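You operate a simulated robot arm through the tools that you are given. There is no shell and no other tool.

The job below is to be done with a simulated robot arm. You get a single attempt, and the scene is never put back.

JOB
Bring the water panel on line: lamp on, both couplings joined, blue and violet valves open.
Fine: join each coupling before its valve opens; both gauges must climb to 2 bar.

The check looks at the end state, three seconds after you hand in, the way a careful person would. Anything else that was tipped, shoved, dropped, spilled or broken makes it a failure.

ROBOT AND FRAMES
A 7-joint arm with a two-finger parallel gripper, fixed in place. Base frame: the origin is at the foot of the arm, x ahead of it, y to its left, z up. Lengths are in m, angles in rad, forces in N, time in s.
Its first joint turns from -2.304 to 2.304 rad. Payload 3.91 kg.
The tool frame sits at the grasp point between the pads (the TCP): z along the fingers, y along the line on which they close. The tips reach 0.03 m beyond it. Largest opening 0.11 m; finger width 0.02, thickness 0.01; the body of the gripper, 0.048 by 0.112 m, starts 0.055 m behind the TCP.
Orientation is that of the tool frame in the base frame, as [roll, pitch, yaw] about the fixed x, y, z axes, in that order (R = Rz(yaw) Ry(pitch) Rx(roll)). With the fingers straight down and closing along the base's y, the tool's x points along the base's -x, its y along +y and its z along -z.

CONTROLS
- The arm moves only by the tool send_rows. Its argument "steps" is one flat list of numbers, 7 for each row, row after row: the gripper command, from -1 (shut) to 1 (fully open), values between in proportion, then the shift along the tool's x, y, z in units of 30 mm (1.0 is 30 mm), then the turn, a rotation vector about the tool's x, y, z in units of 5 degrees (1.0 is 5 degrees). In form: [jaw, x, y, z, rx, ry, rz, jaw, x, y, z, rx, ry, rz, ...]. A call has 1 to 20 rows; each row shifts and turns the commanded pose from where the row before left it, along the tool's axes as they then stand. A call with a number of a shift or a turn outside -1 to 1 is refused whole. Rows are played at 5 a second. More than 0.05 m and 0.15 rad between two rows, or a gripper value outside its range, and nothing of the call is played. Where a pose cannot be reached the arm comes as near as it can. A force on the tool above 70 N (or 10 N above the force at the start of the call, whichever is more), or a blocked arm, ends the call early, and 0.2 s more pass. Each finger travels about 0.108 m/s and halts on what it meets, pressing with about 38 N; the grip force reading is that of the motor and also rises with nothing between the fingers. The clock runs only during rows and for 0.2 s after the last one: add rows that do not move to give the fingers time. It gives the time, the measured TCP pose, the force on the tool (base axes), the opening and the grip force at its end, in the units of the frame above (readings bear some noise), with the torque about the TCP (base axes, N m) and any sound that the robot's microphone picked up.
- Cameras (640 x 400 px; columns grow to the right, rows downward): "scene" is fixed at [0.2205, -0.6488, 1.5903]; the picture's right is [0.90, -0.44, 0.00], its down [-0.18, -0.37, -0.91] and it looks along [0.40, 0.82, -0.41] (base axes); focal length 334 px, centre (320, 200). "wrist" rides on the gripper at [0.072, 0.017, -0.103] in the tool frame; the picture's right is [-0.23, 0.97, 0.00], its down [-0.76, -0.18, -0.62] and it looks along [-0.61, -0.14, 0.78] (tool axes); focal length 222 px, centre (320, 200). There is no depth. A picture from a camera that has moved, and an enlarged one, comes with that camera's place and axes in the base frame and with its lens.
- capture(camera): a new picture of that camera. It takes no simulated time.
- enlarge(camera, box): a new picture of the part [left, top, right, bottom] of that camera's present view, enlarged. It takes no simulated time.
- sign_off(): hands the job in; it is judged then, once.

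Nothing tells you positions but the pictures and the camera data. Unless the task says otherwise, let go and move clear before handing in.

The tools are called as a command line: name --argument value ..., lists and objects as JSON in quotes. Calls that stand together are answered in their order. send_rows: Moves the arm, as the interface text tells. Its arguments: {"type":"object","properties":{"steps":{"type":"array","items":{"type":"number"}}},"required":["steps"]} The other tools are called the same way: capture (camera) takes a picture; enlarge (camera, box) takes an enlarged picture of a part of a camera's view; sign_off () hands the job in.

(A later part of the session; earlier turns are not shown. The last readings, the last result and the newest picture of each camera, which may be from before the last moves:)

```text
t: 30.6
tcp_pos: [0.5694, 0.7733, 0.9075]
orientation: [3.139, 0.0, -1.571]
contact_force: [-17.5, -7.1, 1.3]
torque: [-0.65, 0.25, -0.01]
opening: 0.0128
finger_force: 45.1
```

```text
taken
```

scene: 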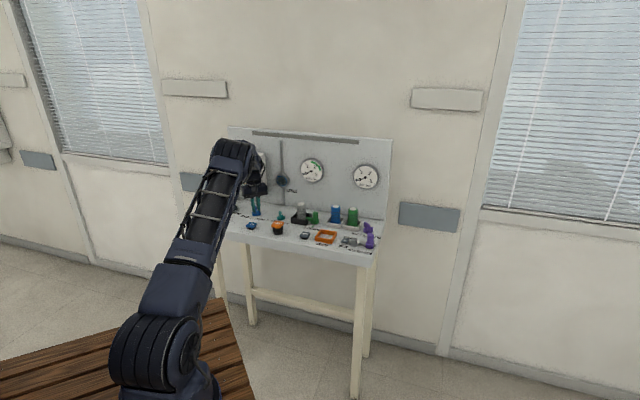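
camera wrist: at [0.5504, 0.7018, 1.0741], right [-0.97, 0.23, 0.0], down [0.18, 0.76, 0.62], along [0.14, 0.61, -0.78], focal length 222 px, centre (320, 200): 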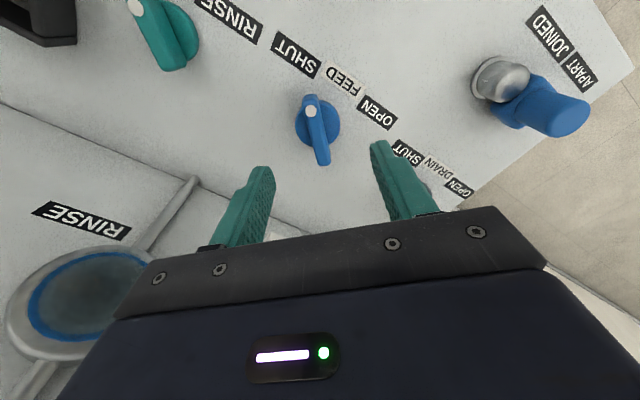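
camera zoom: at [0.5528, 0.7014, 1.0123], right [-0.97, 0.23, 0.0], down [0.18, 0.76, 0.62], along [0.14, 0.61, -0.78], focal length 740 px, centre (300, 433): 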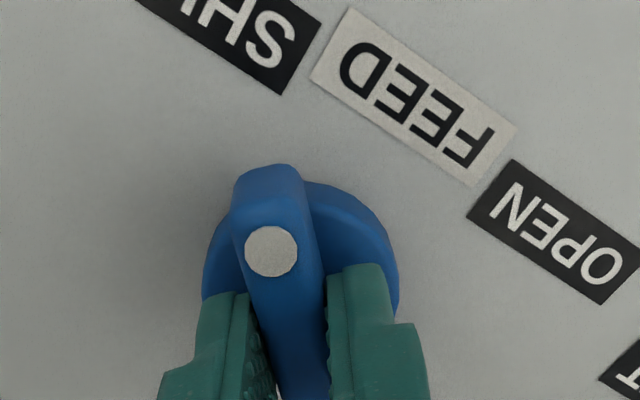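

The wing is held between the pads (12.8 mm). I'll begin turning it clockwise toward OPEN, checking forces as I go.

send_rows --steps '[-1, 0, 0.03, 0, 0, 0, 0.5, -1, 0, 0, 0, 0, 0, 1, -1, 0, 0, 0, 0, 0, 1, -1, 0, 0, 0, 0, 0, 1, -1, 0, 0, 0, 0, 0, 1]'

enlarge --camera "wrist" --box '[230, 70, 422, 190]'

enlarge --camera "scene" --box '[280, 130, 400, 205]'

```text
t: 31.8
tcp_pos: [0.5691, 0.7749, 0.908]
orientation: [-3.141, -0.001, -1.965]
contact_force: [-19.1, -11.0, -8.2]
torque: [-0.48, 0.43, 0.02]
opening: 0.0127
finger_force: 45.0
```

```text
3.33 times, centred on (326, 130) of wrist
camera zoom: at [0.526, 0.7135, 1.0123], right [-0.81, 0.58, 0.0], down [0.46, 0.64, 0.62], along [0.36, 0.51, -0.78], focal length 740 px, centre (300, 433)
```

zoom: 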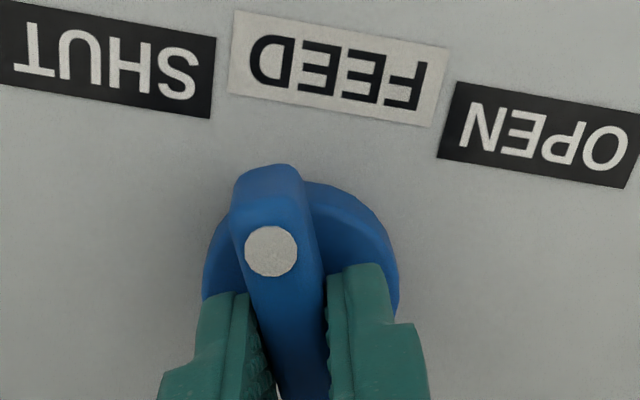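

```text
5.33 times, centred on (340, 168) of scene
camera zoom: at [0.2205, -0.6488, 1.5903], right [0.9, -0.44, 0.0], down [-0.18, -0.37, -0.91], along [0.4, 0.82, -0.41], focal length 1782 px, centre (213, 373)
```

zoom: 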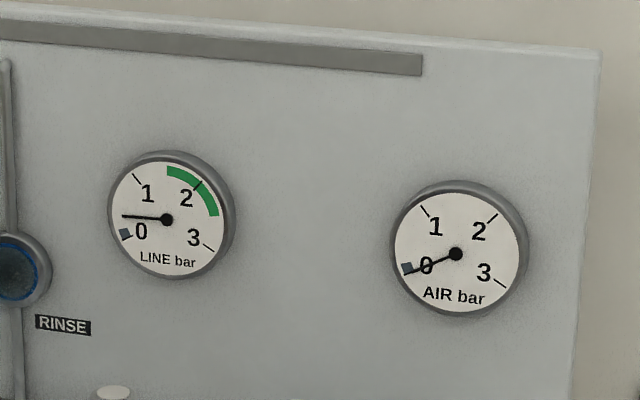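

The valve turns with the tool and the LINE gauge starts to rise, so the blue coupling is properly joined. I'll keep turning.

send_rows --steps '[-1, 0.028, 0.024, 0, 0, 0, 1, -1, 0, 0, 0, 0, 0, 1, -1, 0, 0, 0, 0, 0, 1, -1, 0, 0, 0, 0, 0, 1, -1, 0, 0, 0, 0, 0, 1, -1, 0, 0, 0, 0, 0, 1, -1, 0, 0, 0, 0, 0, 1, -1, 0, 0, 0, 0, 0, 1, -1, 0, 0, 0, 0, 0, 1, -1, 0, 0, 0, 0, 0, 1]'

enlarge --camera "wrist" --box '[230, 70, 422, 190]'

enlarge --camera "scene" --box '[280, 130, 400, 205]'

```text
t: 34.0
tcp_pos: [0.5694, 0.774, 0.9078]
orientation: [3.141, -0.002, -2.838]
contact_force: [-1.7, 9.1, -10.0]
torque: [-0.17, 0.89, 0.03]
opening: 0.0127
finger_force: 45.4
```

```text
3.33 times, centred on (326, 130) of wrist
camera zoom: at [0.4949, 0.7685, 1.0123], right [-0.07, 1.0, 0.0], down [0.78, 0.06, 0.62], along [0.62, 0.05, -0.78], focal length 740 px, centre (300, 433)
```

zoom: 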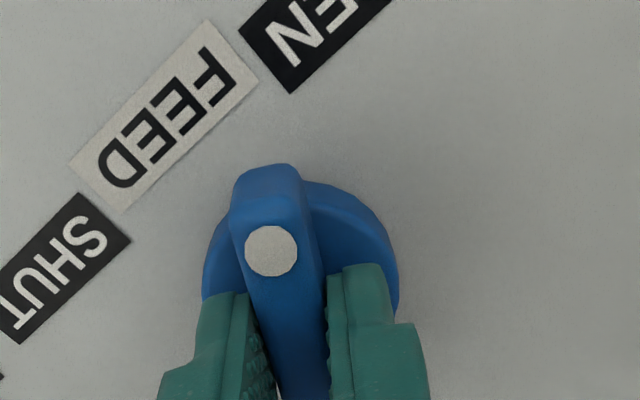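

```text
5.33 times, centred on (340, 168) of scene
camera zoom: at [0.2205, -0.6488, 1.5903], right [0.9, -0.44, 0.0], down [-0.18, -0.37, -0.91], along [0.4, 0.82, -0.41], focal length 1782 px, centre (213, 373)
```

zoom: 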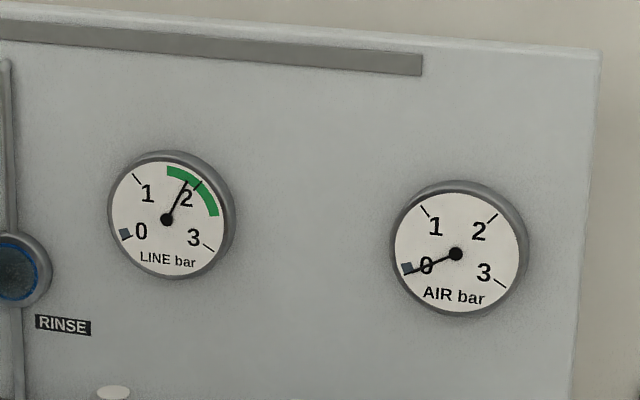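

LINE is at about 1.8 bar and climbing. I'll finish the quarter turn to the OPEN mark.

send_rows --steps '[-1, 0, 0, 0, 0, 0, 1, -1, 0, 0, 0, 0, 0, 1, -1, 0, 0, 0, 0, 0, 1, -1, 0, 0, 0, 0, 0, 0.48, -1, 0, 0, 0, 0, 0, 0]'

enlarge --camera "wrist" --box '[230, 70, 422, 190]'

enlarge --camera "scene" --box '[280, 130, 400, 205]'

```text
t: 35.2
tcp_pos: [0.5688, 0.7744, 0.9078]
orientation: [-3.141, 0.0, 3.141]
contact_force: [-0.9, 4.2, -4.3]
torque: [0.04, 0.41, 0.0]
opening: 0.0126
finger_force: 45.3
```

```text
3.33 times, centred on (326, 130) of wrist
camera zoom: at [0.4966, 0.7911, 1.0123], right [0.23, 0.97, 0.0], down [0.76, -0.18, 0.62], along [0.61, -0.14, -0.78], focal length 740 px, centre (300, 433)
```

zoom: 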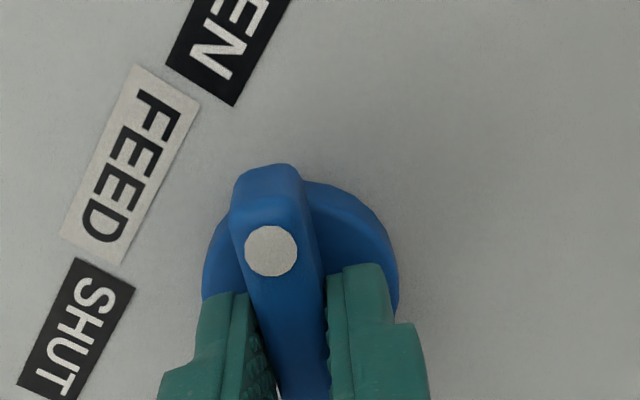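

```text
5.33 times, centred on (340, 168) of scene
camera zoom: at [0.2205, -0.6488, 1.5903], right [0.9, -0.44, 0.0], down [-0.18, -0.37, -0.91], along [0.4, 0.82, -0.41], focal length 1782 px, centre (213, 373)
```

zoom: 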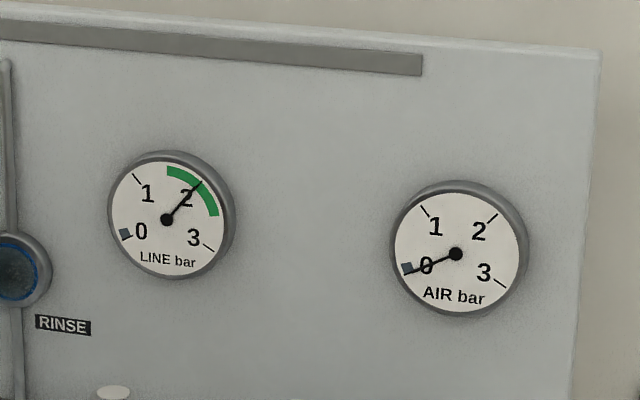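

LINE reads 2 bar and the wing points at OPEN. I'll release and rise clear.

send_rows --steps '[0.2, 0, 0, 0, 0, 0, 0, 0.2, 0, 0, 0, 0, 0, 0, 0.2, 0, 0, 0, 0, 0, 0, 0.2, 0, 0, -0.5, 0, 0, 0, 0.2, 0, 0, -1, 0, 0, 0, 0.2, 0, 0, -1, 0, 0, 0, 0.2, 0, 0, -1, 0, 0, 0, 0.2, 0, 0, -1, 0, 0, 0, 0.2, 0, 0, -1, 0, 0, 0, 0.2, 0, 0, 0, 0, 0, 0]'

capture --camera "wrist"

enlarge --camera "scene" --box '[225, 185, 305, 235]'

```text
t: 37.4
tcp_pos: [0.569, 0.7746, 1.0709]
orientation: [-3.141, 0.001, -3.141]
contact_force: [-0.1, -0.7, 1.4]
torque: [0.0, -0.01, -0.01]
opening: 0.066
finger_force: 0.1
```

```text
taken
camera wrist: at [0.4966, 0.7905, 1.1758], right [0.23, 0.97, 0.0], down [0.76, -0.18, 0.62], along [0.61, -0.14, -0.78], focal length 222 px, centre (320, 200)
```

wrist: 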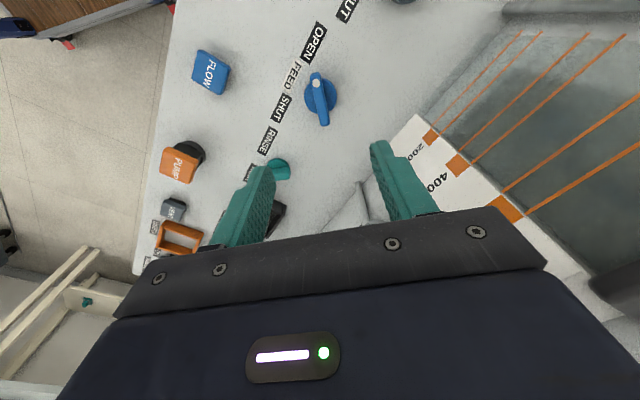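

```text
8.00 times, centred on (265, 210) of scene
camera zoom: at [0.2205, -0.6488, 1.5903], right [0.9, -0.44, 0.0], down [-0.18, -0.37, -0.91], along [0.4, 0.82, -0.41], focal length 2674 px, centre (760, 120)
```

zoom: 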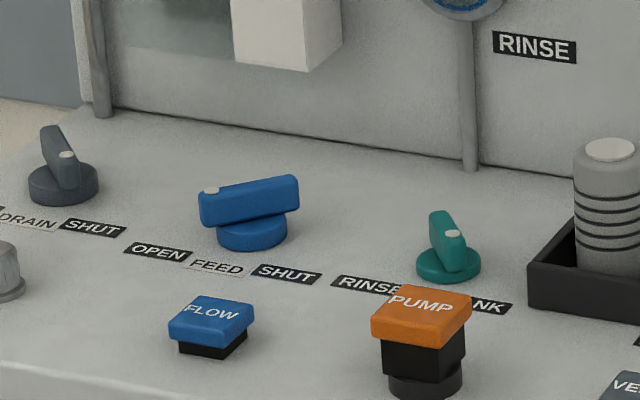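

The blue valve points to OPEN and nothing else was disturbed. I'll travel at a safe height to the violet side and turn to close front-to-back there.

send_rows --steps '[0.2, -0.617, -0.937, 0, 0, 0, 0, 0.2, -0.617, -0.937, 0, 0, 0, 0, 0.2, -0.617, -0.937, 0, 0, 0, 0, 0.2, -0.617, -0.937, 0, 0, 0, 0, 0.2, -0.617, -0.937, 0, 0, 0, 0, 0.2, -0.617, -0.937, 0, 0, 0, 0, 0.2, -0.617, -0.937, 0, 0, 0, 0, 0.2, -0.617, -0.937, 0, 0, 0, 0, 0.2, -0.617, -0.937, 0, 0, 0, 0, 0.2, -0.617, -0.937, 0, 0, 0, 0, 0.2, -0.617, -0.937, 0, 0, 0, 0, 0.2, -0.617, -0.937, 0, 0, 0, 0, 0.2, -0.617, -0.937, 0, 0, 0, 0, 0.2, -0.617, -0.937, 0, 0, 0, 0, 0.2, -0.617, -0.937, 0, 0, 0, 0, 0.2, -0.617, -0.937, 0, 0, 0, 0, 0.2, 0, 0, 0, 0, 0, 0]'

send_rows --steps '[1, 0, 0, 0, 0, 0, 1, 1, 0, 0, 0, 0, 0, 1, 1, 0, 0, 0, 0, 0, 1, 1, 0, 0, 0, 0, 0, 1, 1, 0, 0, 0, 0, 0, 1, 1, 0, 0, 0, 0, 0, 1, 1, 0, 0, 0, 0, 0, 1, 1, 0, 0, 0, 0, 0, 1, 1, 0, 0, 0, 0, 0, 1, 1, 0, 0, 0, 0, 0, 0]'

capture --camera "wrist"

capture --camera "scene"

```text
t: 41.0
tcp_pos: [0.8651, 0.3241, 1.0745]
orientation: [3.14, 0.0, -3.14]
contact_force: [-0.5, -0.4, -0.7]
torque: [-0.01, -0.01, 0.01]
opening: 0.0663
finger_force: 0.0
```

```text
t: 43.2
tcp_pos: [0.8652, 0.3241, 1.0741]
orientation: [-3.141, -0.001, 2.356]
contact_force: [-0.3, 0.8, 0.0]
torque: [0.0, 0.01, 0.03]
opening: 0.11
finger_force: 0.1
```

```text
taken
camera wrist: at [0.8261, 0.387, 1.1784], right [0.85, 0.53, 0.0], down [0.41, -0.66, 0.62], along [0.33, -0.53, -0.78], focal length 222 px, centre (320, 200)
```

wrist: 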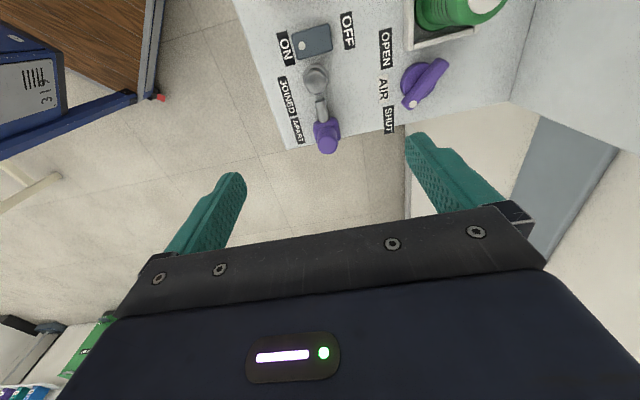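

```text
taken
```

scene: 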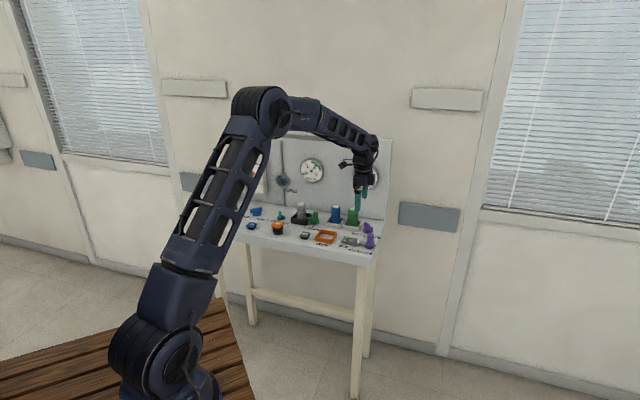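

I have a clear view of the violet coupling, AIR valve and the rocker. I'll enlarge to measure each.

enlarge --camera "wrist" --box '[264, 80, 392, 160]'

enlarge --camera "wrist" --box '[264, 5, 392, 85]'

enlarge --camera "wrist" --box '[360, 30, 488, 110]'

enlarge --camera "scene" --box '[325, 215, 389, 255]'

```text
5.00 times, centred on (328, 120) of wrist
camera zoom: at [0.8261, 0.387, 1.1784], right [0.85, 0.53, 0.0], down [0.41, -0.66, 0.62], along [0.33, -0.53, -0.78], focal length 1111 px, centre (280, 600)
```

zoom: 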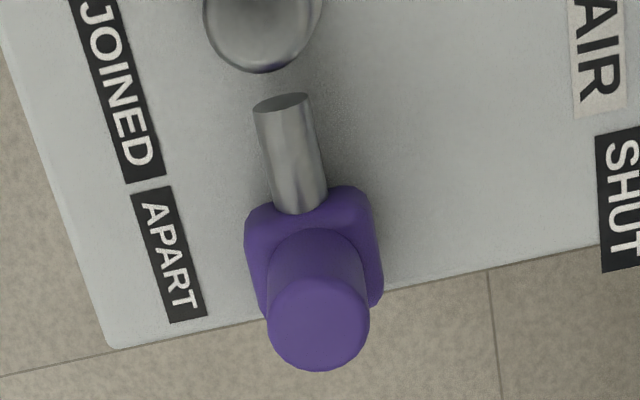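

```text
5.00 times, centred on (328, 45) of wrist
camera zoom: at [0.8261, 0.387, 1.1784], right [0.85, 0.53, 0.0], down [0.41, -0.66, 0.62], along [0.33, -0.53, -0.78], focal length 1111 px, centre (280, 975)
```

zoom: 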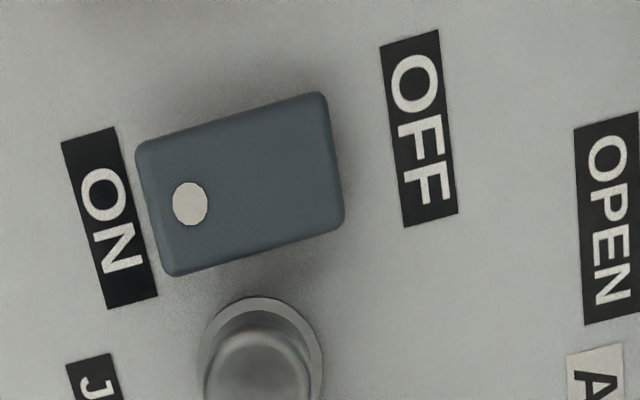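

```text
5.00 times, centred on (424, 70) of wrist
camera zoom: at [0.8261, 0.387, 1.1784], right [0.85, 0.53, 0.0], down [0.41, -0.66, 0.62], along [0.33, -0.53, -0.78], focal length 1111 px, centre (-200, 850)
```

zoom: 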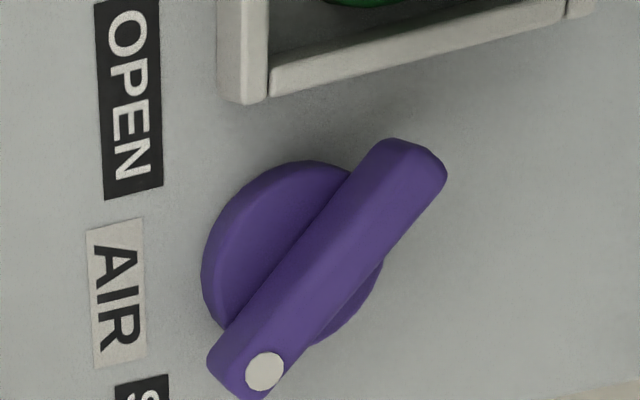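

```text
10.00 times, centred on (357, 235) of scene
camera zoom: at [0.2205, -0.6488, 1.5903], right [0.9, -0.44, 0.0], down [-0.18, -0.37, -0.91], along [0.4, 0.82, -0.41], focal length 3342 px, centre (-50, -150)
```

zoom: 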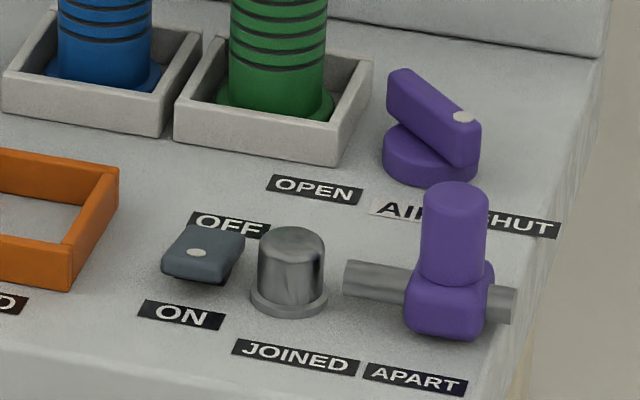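

The violet post is at about (0.897, 0.291) and the AIR valve near (0.95, 0.40). I'll move above the violet post and check alignment.

send_rows --steps '[1, -0.381, 0, 0.868, 0, 0, 0, 1, -0.381, 0, 0.868, 0, 0, 0, 1, -0.381, 0, 0.868, 0, 0, 0, 1, -0.381, 0, 0.868, 0, 0, 0, 1, 0, 0, 0, 0, 0, 0]'

capture --camera "wrist"

enlarge --camera "scene" --box '[310, 190, 406, 250]'

```text
t: 44.4
tcp_pos: [0.8967, 0.2912, 0.9695]
orientation: [3.139, 0.001, 2.357]
contact_force: [0.4, 0.4, -0.6]
torque: [0.01, 0.04, 0.0]
opening: 0.1101
finger_force: 0.0
```

```text
taken
camera wrist: at [0.8581, 0.3547, 1.0733], right [0.85, 0.53, 0.0], down [0.41, -0.66, 0.62], along [0.33, -0.53, -0.78], focal length 222 px, centre (320, 200)
```

wrist: 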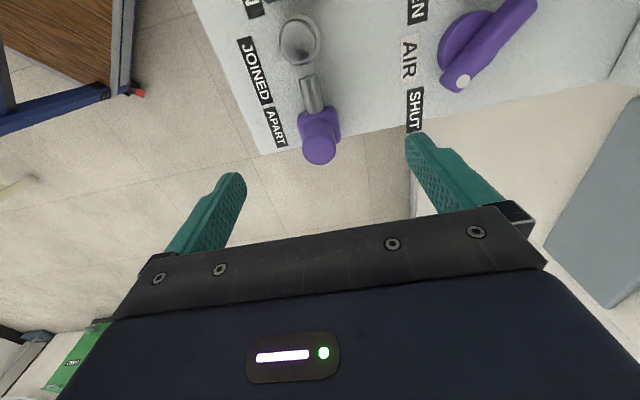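

```text
6.67 times, centred on (358, 220) of scene
camera zoom: at [0.2205, -0.6488, 1.5903], right [0.9, -0.44, 0.0], down [-0.18, -0.37, -0.91], along [0.4, 0.82, -0.41], focal length 2228 px, centre (67, 67)
```

zoom: 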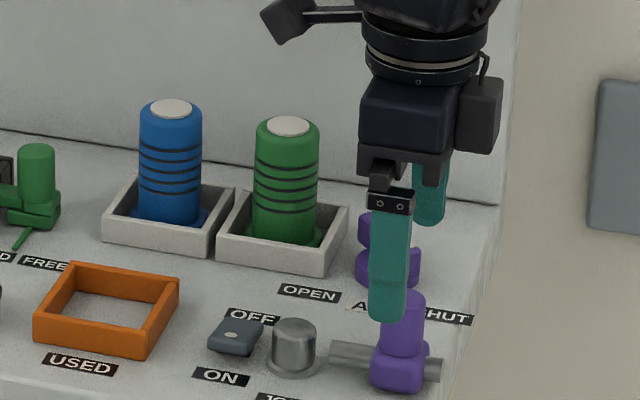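

Alignment is good. I'll narrow the opening a bit to stay away from the AIR valve, lower, and grip.

send_rows --steps '[0.2, 0, 0.03, 0, 0, 0, 0, 0.2, 0, 0, 0, 0, 0, 0, 0.2, 0, 0, 0.5, 0, 0, 0, 0.2, 0, 0, 0.5, 0, 0, 0, 0.2, 0, 0, 0.48, 0, 0, 0, 0.2, 0, 0, 0, 0, 0, 0, -1, 0, 0, 0, 0, 0, 0, -1, 0, 0, 0, 0, 0, 0, -1, 0, 0, 0, 0, 0, 0]'

enlarge --camera "scene" --box '[325, 205, 405, 255]'

enlarge --camera "wrist" --box '[220, 60, 444, 200]'

```text
t: 46.4
tcp_pos: [0.8971, 0.2906, 0.925]
orientation: [-3.14, -0.002, 2.356]
contact_force: [-17.3, -13.1, 2.9]
torque: [-0.39, 0.55, 0.01]
opening: 0.0254
finger_force: 44.9
```

```text
8.00 times, centred on (365, 230) of scene
camera zoom: at [0.2205, -0.6488, 1.5903], right [0.9, -0.44, 0.0], down [-0.18, -0.37, -0.91], along [0.4, 0.82, -0.41], focal length 2674 px, centre (-40, -40)
```

zoom: 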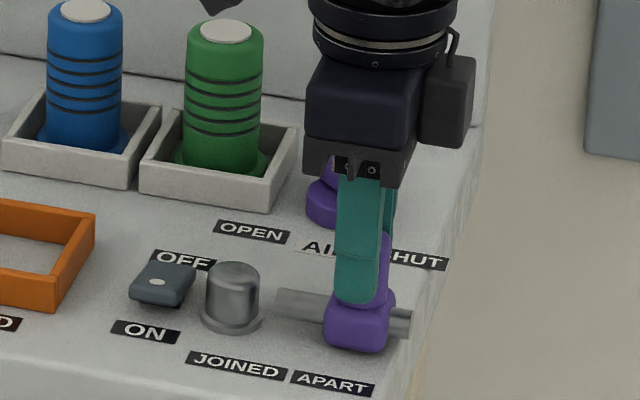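

```text
2.86 times, centred on (332, 130) of wrist
camera zoom: at [0.8578, 0.3546, 1.0294], right [0.85, 0.53, 0.0], down [0.41, -0.66, 0.62], along [0.33, -0.53, -0.78], focal length 635 px, centre (286, 400)
```

zoom: 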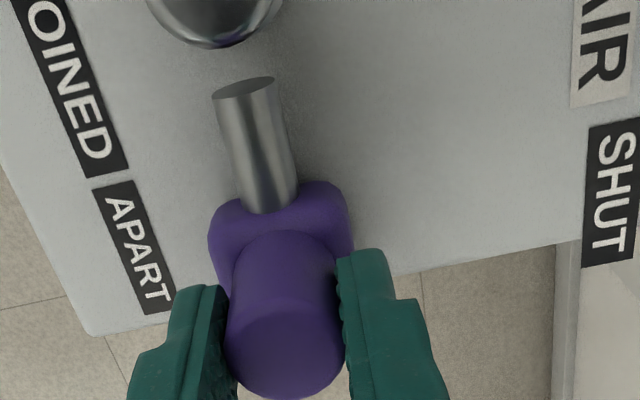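

Gripped, with a mild side load that I'll relax by about 1 mm. Now I slide it left toward JOINED.

send_rows --steps '[-1, 0.1, -0.03, 0, 0, 0, 0, -1, 0.15, 0, 0, 0, 0, 0, -1, 0.15, 0, 0, 0, 0, 0, -1, 0.15, 0, 0, 0, 0, 0, -1, 0.15, 0, 0, 0, 0, 0, -1, 0, 0, 0, 0, 0, 0]'

enlarge --camera "scene" --box '[325, 205, 405, 255]'

```text
t: 47.8
tcp_pos: [0.8832, 0.3066, 0.9249]
orientation: [-3.14, 0.001, 2.357]
contact_force: [-27.6, -26.2, -1.6]
torque: [-0.88, 0.74, 0.07]
opening: 0.0253
finger_force: 44.7
```

```text
8.00 times, centred on (365, 230) of scene
camera zoom: at [0.2205, -0.6488, 1.5903], right [0.9, -0.44, 0.0], down [-0.18, -0.37, -0.91], along [0.4, 0.82, -0.41], focal length 2674 px, centre (-40, -40)
```

zoom: 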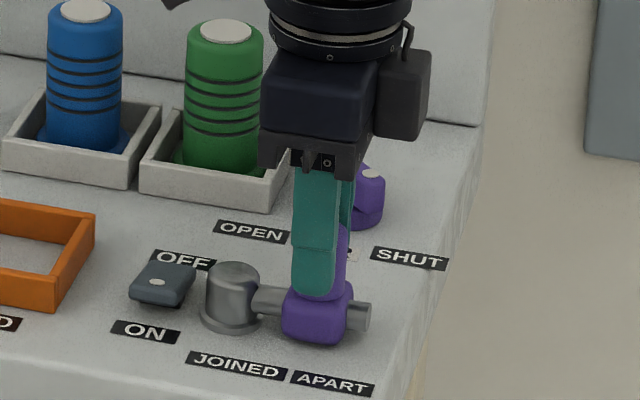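

Side load has grown, so I'll correct about 2 mm toward the front while continuing the slide in small steps.

send_rows --steps '[-1, 0.08, -0.03, 0, 0, 0, 0, -1, 0.08, -0.03, 0, 0, 0, 0, -1, 0.08, -0.01, 0, 0, 0, 0, -1, 0, 0, 0, 0, 0, 0]'

enlarge --camera "scene" --box '[325, 205, 405, 255]'

```text
t: 48.8
tcp_pos: [0.876, 0.3124, 0.9258]
orientation: [3.137, -0.001, 2.36]
contact_force: [3.0, 5.9, -9.1]
torque: [0.33, -0.14, 0.02]
opening: 0.0252
finger_force: 45.0
```

```text
8.00 times, centred on (365, 230) of scene
camera zoom: at [0.2205, -0.6488, 1.5903], right [0.9, -0.44, 0.0], down [-0.18, -0.37, -0.91], along [0.4, 0.82, -0.41], focal length 2674 px, centre (-40, -40)
```

zoom: 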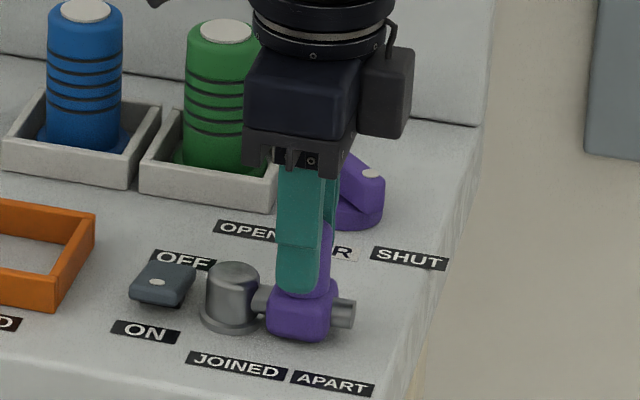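

Side load is nearly gone and the body is close to the socket. I'll push on gently until it stops.

send_rows --steps '[-1, 0.08, 0, 0, 0, 0, 0, -1, 0.08, 0, 0, 0, 0, 0, -1, 0.08, 0, 0, 0, 0, 0, -1, 0, 0, 0, 0, 0, 0]'

enlarge --camera "scene" --box '[325, 205, 405, 255]'

```text
t: 49.8
tcp_pos: [0.8715, 0.316, 0.9255]
orientation: [3.141, 0.001, 2.359]
contact_force: [16.8, 16.6, -4.9]
torque: [0.45, -0.57, -0.05]
opening: 0.0251
finger_force: 44.9
```

```text
8.00 times, centred on (365, 230) of scene
camera zoom: at [0.2205, -0.6488, 1.5903], right [0.9, -0.44, 0.0], down [-0.18, -0.37, -0.91], along [0.4, 0.82, -0.41], focal length 2674 px, centre (-40, -40)
```

zoom: 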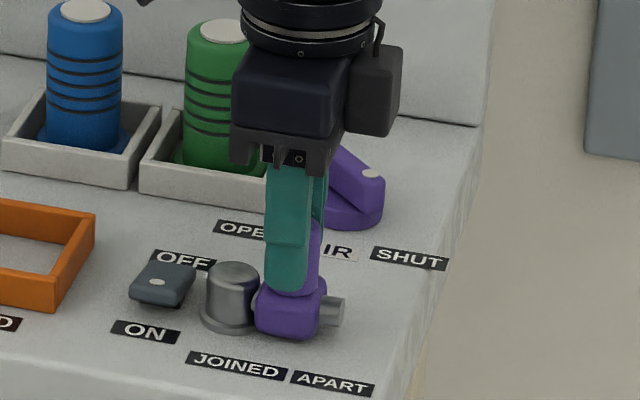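

It still slides freely along the rod. A few more small steps to reach the stop.

send_rows --steps '[-1, 0.07, 0.03, 0, 0, 0, 0, -1, 0.07, 0, 0, 0, 0, 0, -1, 0.05, 0, 0, 0, 0, 0, -1, 0, 0, 0, 0, 0, 0]'

enlarge --camera "scene" --box '[325, 205, 405, 255]'

```text
t: 50.8
tcp_pos: [0.8693, 0.3179, 0.9253]
orientation: [3.14, 0.003, 2.355]
contact_force: [43.2, -12.2, 2.0]
torque: [-0.4, -1.34, -0.05]
opening: 0.026
finger_force: 44.9
```

```text
8.00 times, centred on (365, 230) of scene
camera zoom: at [0.2205, -0.6488, 1.5903], right [0.9, -0.44, 0.0], down [-0.18, -0.37, -0.91], along [0.4, 0.82, -0.41], focal length 2674 px, centre (-40, -40)
```

zoom: 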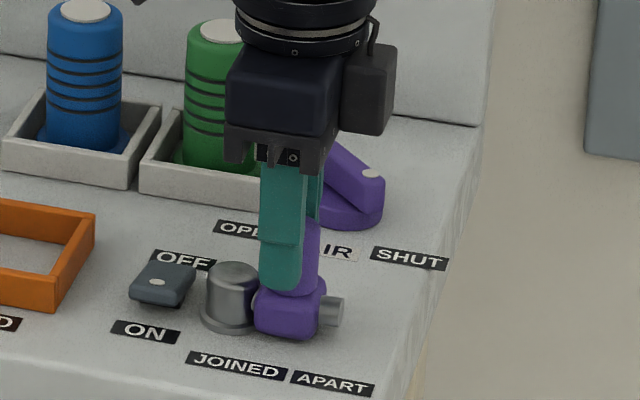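

The stop is reached (about 39 N along the rod, body no longer moving). I'll relax, release and rise.

send_rows --steps '[-1, -0.1, 0, 0, 0, 0, 0, 0.2, 0, 0, 0, 0, 0, 0, 0.2, 0, 0, 0, 0, 0, 0, 0.2, 0, 0, 0, 0, 0, 0, 0.2, 0, 0, -0.5, 0, 0, 0, 0.2, 0, 0, -1, 0, 0, 0, 0.2, 0, 0, -1, 0, 0, 0, 0.2, 0, 0, -1, 0, 0, 0, 0.2, 0, 0, -1, 0, 0, 0, 0.2, 0, 0, 0, 0, 0, 0]'

enlarge --camera "scene" --box '[325, 205, 405, 255]'

capture --camera "wrist"

```text
t: 53.0
tcp_pos: [0.869, 0.3187, 1.0614]
orientation: [-3.14, 0.0, 2.359]
contact_force: [1.2, 0.3, 1.0]
torque: [0.05, 0.0, -0.04]
opening: 0.0662
finger_force: 0.0
```

```text
8.00 times, centred on (365, 230) of scene
camera zoom: at [0.2205, -0.6488, 1.5903], right [0.9, -0.44, 0.0], down [-0.18, -0.37, -0.91], along [0.4, 0.82, -0.41], focal length 2674 px, centre (-40, -40)
```

zoom: 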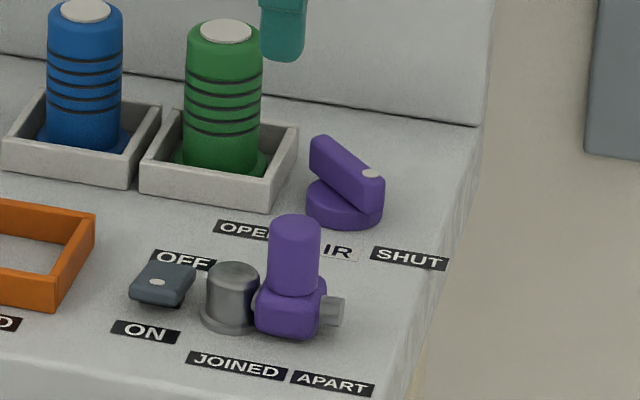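

```text
taken
camera wrist: at [0.8299, 0.3819, 1.1647], right [0.85, 0.53, 0.0], down [0.41, -0.66, 0.62], along [0.33, -0.53, -0.78], focal length 222 px, centre (320, 200)
```

wrist: 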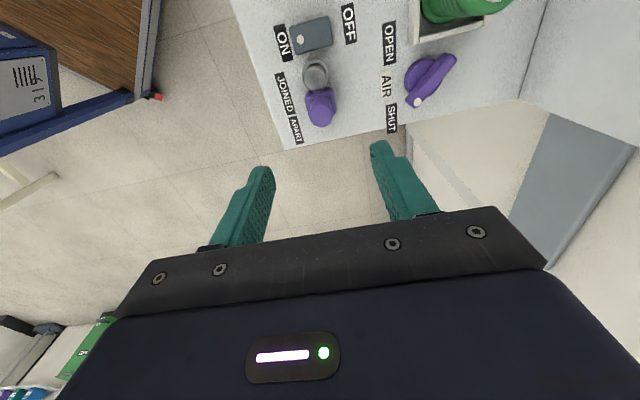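

enlarge --camera "wrist" --box '[264, 50, 392, 130]'

enlarge --camera "wrist" --box '[376, 20, 504, 100]'

```text
5.00 times, centred on (328, 90) of wrist
camera zoom: at [0.8299, 0.3819, 1.1647], right [0.85, 0.53, 0.0], down [0.41, -0.66, 0.62], along [0.33, -0.53, -0.78], focal length 1111 px, centre (280, 750)
```

zoom: 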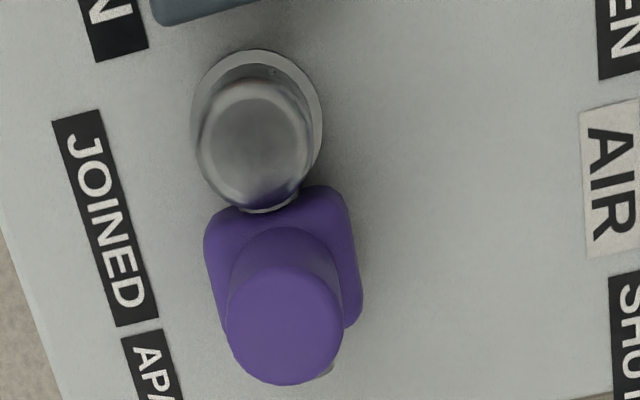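

```text
5.00 times, centred on (440, 60) of wrist
camera zoom: at [0.8299, 0.3819, 1.1647], right [0.85, 0.53, 0.0], down [0.41, -0.66, 0.62], along [0.33, -0.53, -0.78], focal length 1111 px, centre (-280, 900)
```

zoom: 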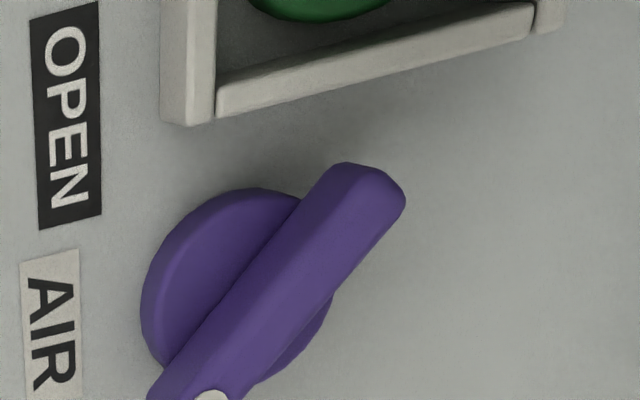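

The violet coupling is seated against its socket. Next the lamp rocker: its ON end (front) at about (0.818, 0.358) is the raised one, so I'll shut the fingers and go above that end.

send_rows --steps '[-1, 0.709, -0.094, 0, 0, 0, 0, -1, 0.709, -0.094, 0, 0, 0, 0, -1, 0.709, -0.094, 0, 0, 0, 0, -1, 0, 0, 1, 0, 0, 0, -1, 0, 0, 1, 0, 0, 0, -1, 0, 0, 1, 0, 0, 0, -1, 0, 0, 1, 0, 0, 0, -1, 0, 0, 0, 0, 0, 0]'

capture --camera "wrist"

enlarge --camera "scene" --box '[310, 200, 390, 250]'

```text
t: 54.8
tcp_pos: [0.8187, 0.3559, 0.9386]
orientation: [-3.14, 0.0, 2.359]
contact_force: [0.3, -0.5, -0.5]
torque: [-0.01, -0.02, -0.04]
opening: 0.0001
finger_force: 38.0
```

```text
taken
camera wrist: at [0.7795, 0.4193, 1.044], right [0.85, 0.53, 0.0], down [0.41, -0.66, 0.62], along [0.33, -0.53, -0.78], focal length 222 px, centre (320, 200)
```

wrist: 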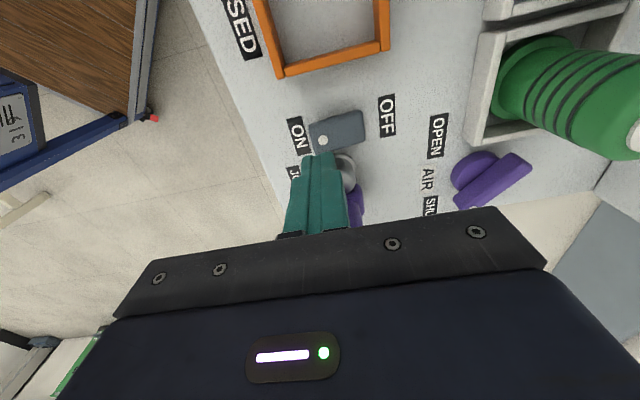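

```text
8.00 times, centred on (350, 225) of scene
camera zoom: at [0.2205, -0.6488, 1.5903], right [0.9, -0.44, 0.0], down [-0.18, -0.37, -0.91], along [0.4, 0.82, -0.41], focal length 2674 px, centre (80, 0)
```

zoom: 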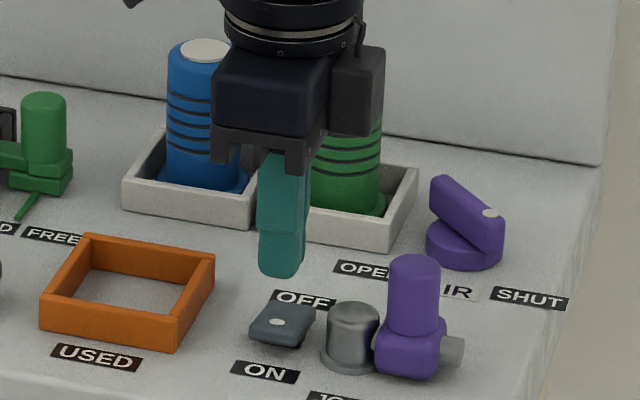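

The closed fingertips are right above the ON end by both views. I'll lower in small steps until contact and press.

send_rows --steps '[-1, 0, 0, 0.2, 0, 0, 0, -1, 0, 0, 0.2, 0, 0, 0, -1, 0, 0, 0.2, 0, 0, 0, -1, 0, 0, 0.2, 0, 0, 0, -1, 0, 0, 0, 0, 0, 0]'

enlarge --camera "scene" --box '[310, 200, 390, 250]'

```text
t: 56.0
tcp_pos: [0.8188, 0.3565, 0.9177]
orientation: [3.141, 0.002, 2.358]
contact_force: [-0.4, 0.0, -0.2]
torque: [0.0, -0.01, 0.0]
opening: 0.0
finger_force: 37.4
```

```text
8.00 times, centred on (350, 225) of scene
camera zoom: at [0.2205, -0.6488, 1.5903], right [0.9, -0.44, 0.0], down [-0.18, -0.37, -0.91], along [0.4, 0.82, -0.41], focal length 2674 px, centre (80, 0)
```

zoom: 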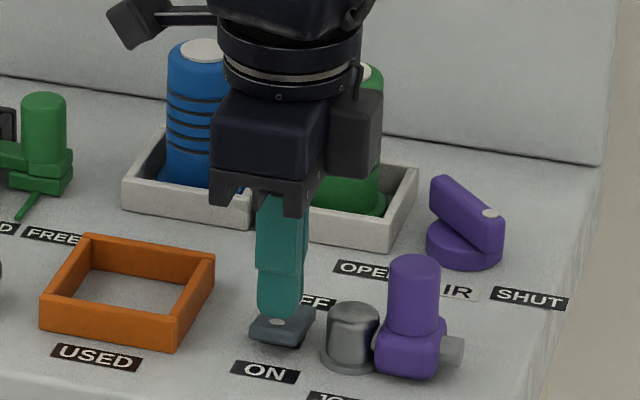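

send_rows --steps '[-1, 0, 0, 0.07, 0, 0, 0, -1, 0, 0, 0.07, 0, 0, 0, -1, 0, 0, 0.07, 0, 0, 0, -1, 0, 0, 0.07, 0, 0, 0, -1, 0, 0, 0, 0, 0, 0]'

capture --camera "scene"

enlarge --camera "scene" --box '[310, 200, 390, 250]'

```text
t: 57.2
tcp_pos: [0.8184, 0.3573, 0.9082]
orientation: [3.141, -0.001, 2.357]
contact_force: [-0.3, -0.6, 0.4]
torque: [-0.03, 0.03, 0.0]
opening: 0.0001
finger_force: 38.1
```

```text
taken
```

scene: 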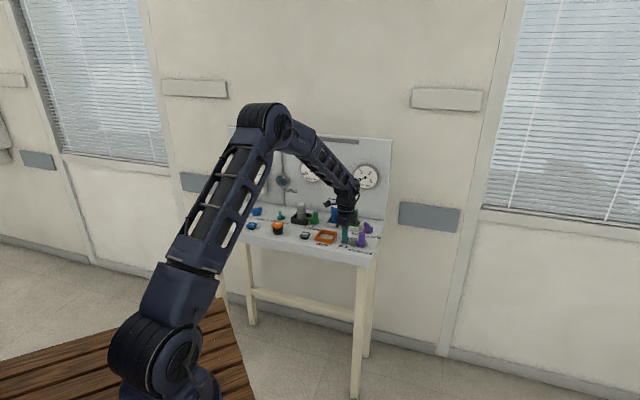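

```text
8.00 times, centred on (350, 225) of scene
camera zoom: at [0.2205, -0.6488, 1.5903], right [0.9, -0.44, 0.0], down [-0.18, -0.37, -0.91], along [0.4, 0.82, -0.41], focal length 2674 px, centre (80, 0)
```

zoom: 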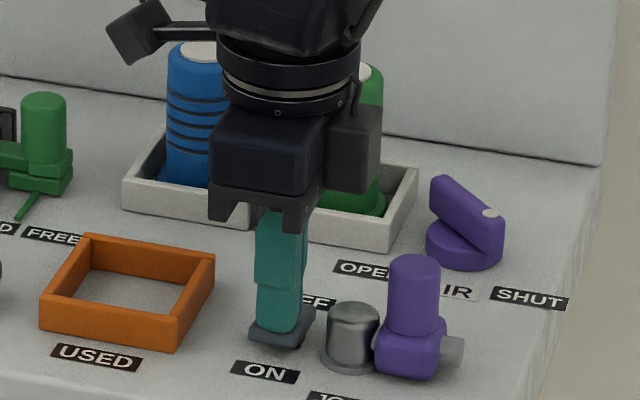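

No contact force yet; I'll continue pressing down a few millimetres.

send_rows --steps '[-1, 0, 0, 0.07, 0, 0, 0, -1, 0, 0, 0.07, 0, 0, 0, -1, 0, 0, 0, 0, 0, 0]'

enlarge --camera "scene" --box '[310, 200, 390, 250]'

enlarge --camera "wrist" --box '[256, 80, 416, 180]'

```text
t: 58.0
tcp_pos: [0.8187, 0.3569, 0.9034]
orientation: [3.141, -0.001, 2.356]
contact_force: [-6.1, -6.2, 11.7]
torque: [-0.11, 0.13, 0.0]
opening: 0.0001
finger_force: 37.6
```

```text
8.00 times, centred on (350, 225) of scene
camera zoom: at [0.2205, -0.6488, 1.5903], right [0.9, -0.44, 0.0], down [-0.18, -0.37, -0.91], along [0.4, 0.82, -0.41], focal length 2674 px, centre (80, 0)
```

zoom: 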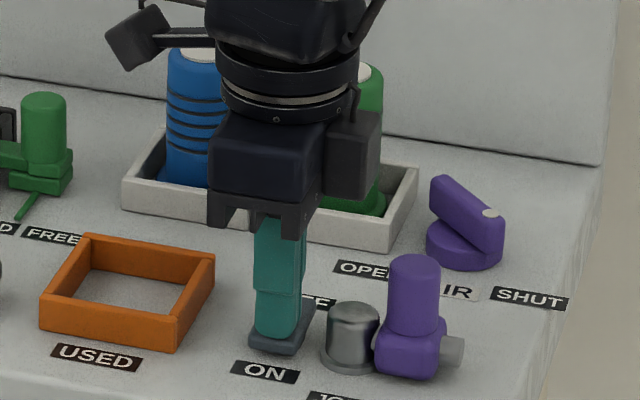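

```text
4.00 times, centred on (336, 130) of wrist
camera zoom: at [0.7792, 0.4202, 1.0088], right [0.85, 0.53, 0.0], down [0.41, -0.66, 0.62], along [0.33, -0.53, -0.78], focal length 888 px, centre (256, 480)
```

zoom: 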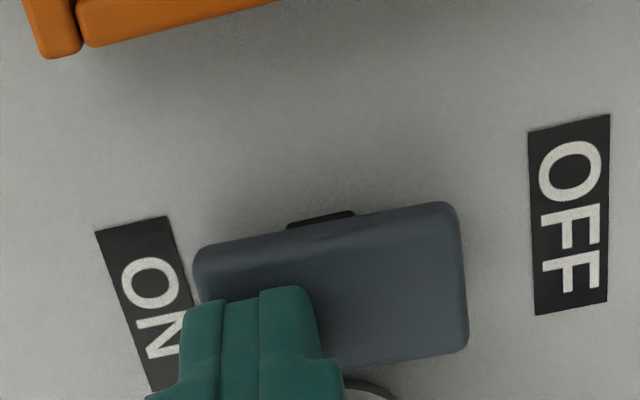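

There's light contact (about 12 N) on the ON end. I'll look whether the lamp responded.

capture --camera "scene"

enlarge --camera "scene" --box '[220, 120, 400, 232]'

```text
taken
```

scene: 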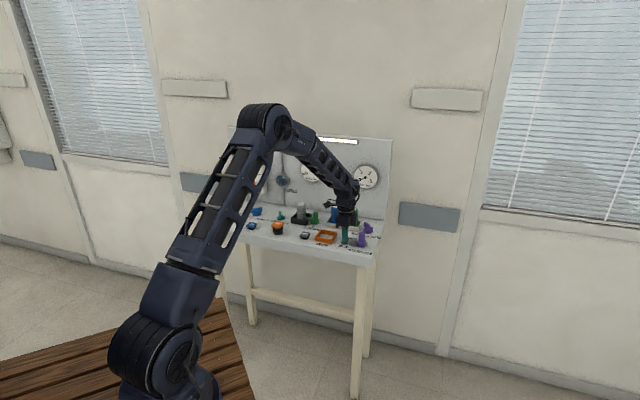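

```text
3.56 times, centred on (310, 176) of scene
camera zoom: at [0.2205, -0.6488, 1.5903], right [0.9, -0.44, 0.0], down [-0.18, -0.37, -0.91], along [0.4, 0.82, -0.41], focal length 1188 px, centre (356, 285)
```

zoom: 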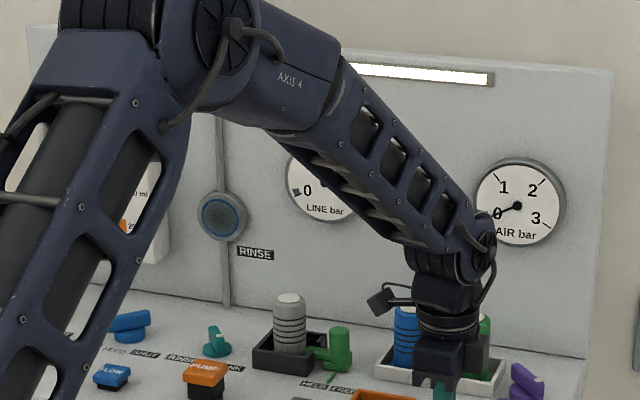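

The lamp strip is lit. I'll rise straight up and confirm it stays lit.

send_rows --steps '[-1, 0, 0, -0.3, 0, 0, 0, -1, 0, 0, -1, 0, 0, 0, -1, 0, 0, -1, 0, 0, 0, -1, 0, 0, -1, 0, 0, 0, -1, 0, 0, -1, 0, 0, 0, -1, 0, 0, -1, 0, 0, 0, -1, 0, 0, 0, 0, 0, 0]'

capture --camera "wrist"

enlarge --camera "scene" --box '[220, 120, 400, 232]'

enlarge --camera "scene" --box '[310, 200, 390, 250]'

```text
t: 59.6
tcp_pos: [0.8166, 0.3567, 1.0618]
orientation: [-3.141, -0.001, 2.359]
contact_force: [0.5, -0.2, 0.2]
torque: [0.01, -0.03, 0.03]
opening: 0.0
finger_force: 37.2
```

```text
taken
camera wrist: at [0.7781, 0.4209, 1.1658], right [0.85, 0.53, 0.0], down [0.41, -0.66, 0.62], along [0.33, -0.53, -0.78], focal length 222 px, centre (320, 200)
```

wrist: 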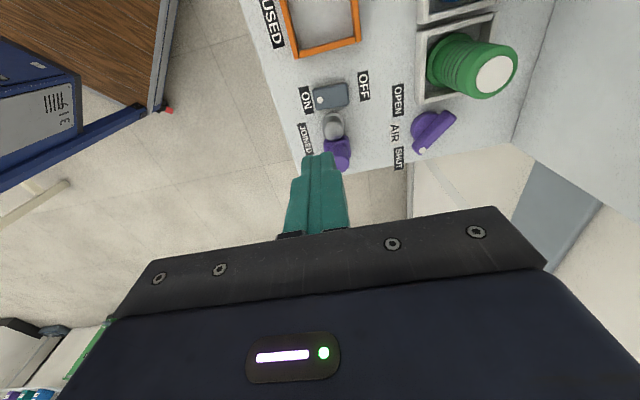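

```text
3.56 times, centred on (310, 176) of scene
camera zoom: at [0.2205, -0.6488, 1.5903], right [0.9, -0.44, 0.0], down [-0.18, -0.37, -0.91], along [0.4, 0.82, -0.41], focal length 1188 px, centre (356, 285)
```

zoom: 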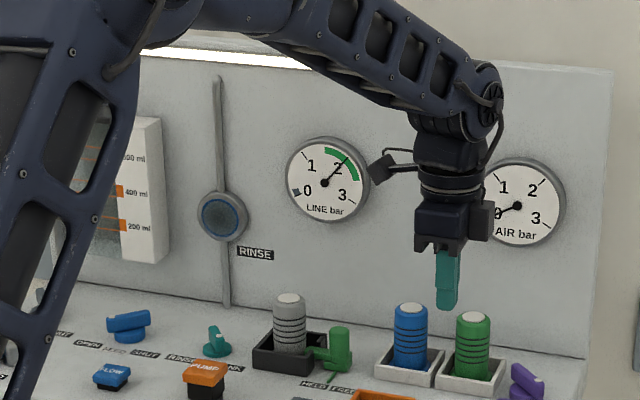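

```text
8.00 times, centred on (350, 225) of scene
camera zoom: at [0.2205, -0.6488, 1.5903], right [0.9, -0.44, 0.0], down [-0.18, -0.37, -0.91], along [0.4, 0.82, -0.41], focal length 2674 px, centre (80, 0)
```

zoom: 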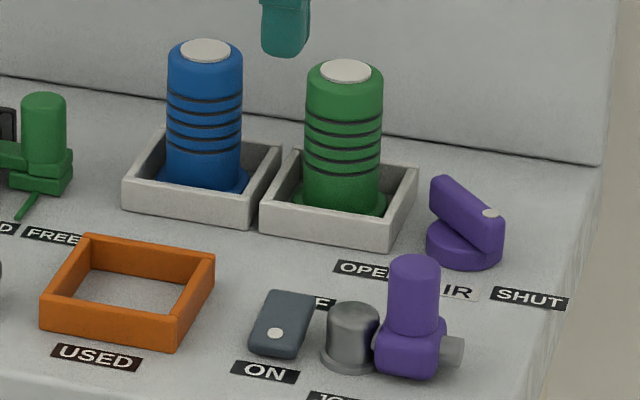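

Lamp on, rocker latched at ON, LINE steady at 2 bar. Next the AIR valve, whose axis I place near (0.962, 0.400) — about 1.04 m out, so reach may be tight. I'll turn the wrist to yaw -90° up here first.

send_rows --steps '[0.2, 0, 0, 0, 0, 0, -1, 0.2, 0, 0, 0, 0, 0, -1, 0.2, 0, 0, 0, 0, 0, -1, 0.2, 0, 0, 0, 0, 0, -1, 0.2, 0, 0, 0, 0, 0, -1, 0.2, 0, 0, 0, 0, 0, -1, 0.2, 0, 0, 0, 0, 0, -1, 0.2, 0, 0, 0, 0, 0, -1, 0.2, 0, 0, 0, 0, 0, -1, 0.2, 0, 0, 0, 0, 0, -1, 0.2, 0, 0, 0, 0, 0, -1, 0.2, 0, 0, 0, 0, 0, -1, 0.2, 0, 0, 0, 0, 0, -1, 0.2, 0, 0, 0, 0, 0, -1, 0.2, 0, 0, 0, 0, 0, -1, 0.2, 0, 0, 0, 0, 0, -1, 0.2, 0, 0, 0, 0, 0, -1, 0.2, 0, 0, 0, 0, 0, -1, 0.2, 0, 0, 0, 0, 0, -1, 0.2, 0, 0, 0, 0, 0, 0]'

send_rows --steps '[0.2, 0, 0, 0, 0, 0, -1, 0.2, 0, 0, 0, 0, 0, -1, 0.2, 0, 0, 0, 0, 0, -1, 0.2, 0, 0, 0, 0, 0, -1, 0.2, 0, 0, 0, 0, 0, -1, 0.2, 0, 0, 0, 0, 0, -1, 0.2, 0, 0, 0, 0, 0, -1, 0.2, 0, 0, 0, 0, 0, -1, 0.2, 0, 0, 0, 0, 0, 0]'

capture --camera "wrist"

enlarge --camera "scene" --box '[280, 120, 440, 220]'

```text
t: 63.8
tcp_pos: [0.8188, 0.3574, 1.0625]
orientation: [-3.14, -0.001, -2.267]
contact_force: [0.2, -0.3, 0.0]
torque: [0.01, -0.01, -0.02]
opening: 0.0661
finger_force: 0.1
```

```text
t: 65.8
tcp_pos: [0.819, 0.357, 1.0622]
orientation: [-3.141, 0.0, -1.569]
contact_force: [0.4, -0.2, 0.3]
torque: [0.0, -0.01, 0.03]
opening: 0.0658
finger_force: 0.0
```

```text
taken
camera wrist: at [0.802, 0.2844, 1.1666], right [-0.97, 0.23, 0.0], down [0.18, 0.76, 0.62], along [0.14, 0.61, -0.78], focal length 222 px, centre (320, 200)
```

wrist: 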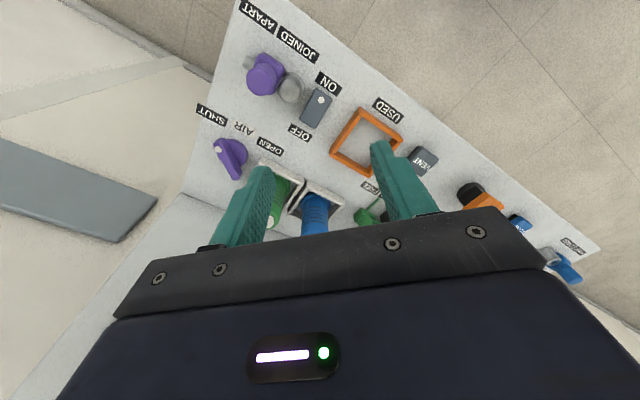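

```text
4.00 times, centred on (360, 170) of scene
camera zoom: at [0.2205, -0.6488, 1.5903], right [0.9, -0.44, 0.0], down [-0.18, -0.37, -0.91], along [0.4, 0.82, -0.41], focal length 1337 px, centre (160, 320)
```

zoom: 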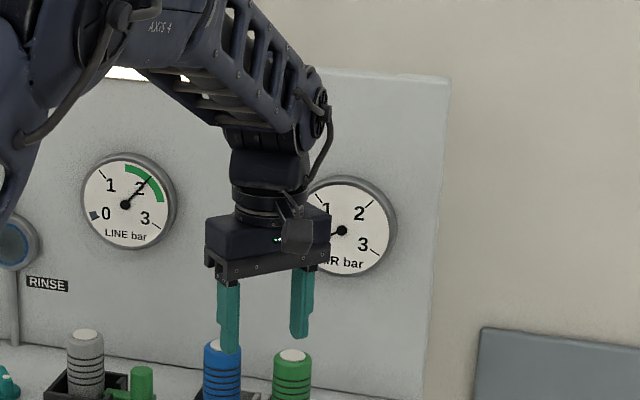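

enlarge --camera "wrist" --box '[180, 100, 308, 180]'

enlarge --camera "wrist" --box '[230, 30, 358, 110]'

```text
5.00 times, centred on (244, 140) of wrist
camera zoom: at [0.802, 0.2844, 1.1666], right [-0.97, 0.23, 0.0], down [0.18, 0.76, 0.62], along [0.14, 0.61, -0.78], focal length 1111 px, centre (700, 500)
```

zoom: 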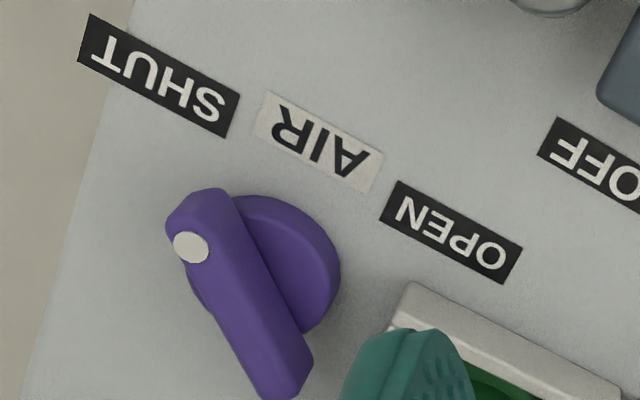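

```text
5.00 times, centred on (294, 70) of wrist
camera zoom: at [0.802, 0.2844, 1.1666], right [-0.97, 0.23, 0.0], down [0.18, 0.76, 0.62], along [0.14, 0.61, -0.78], focal length 1111 px, centre (450, 850)
```

zoom: 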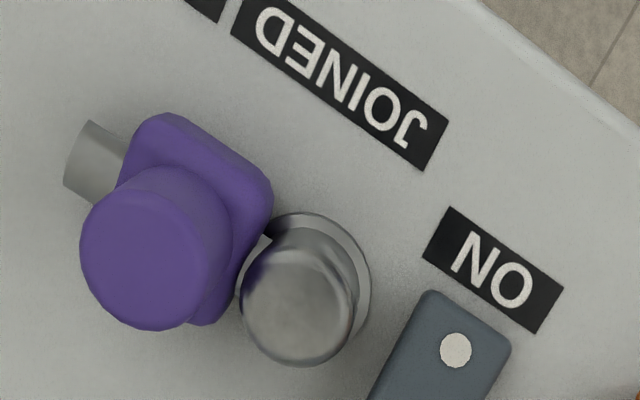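

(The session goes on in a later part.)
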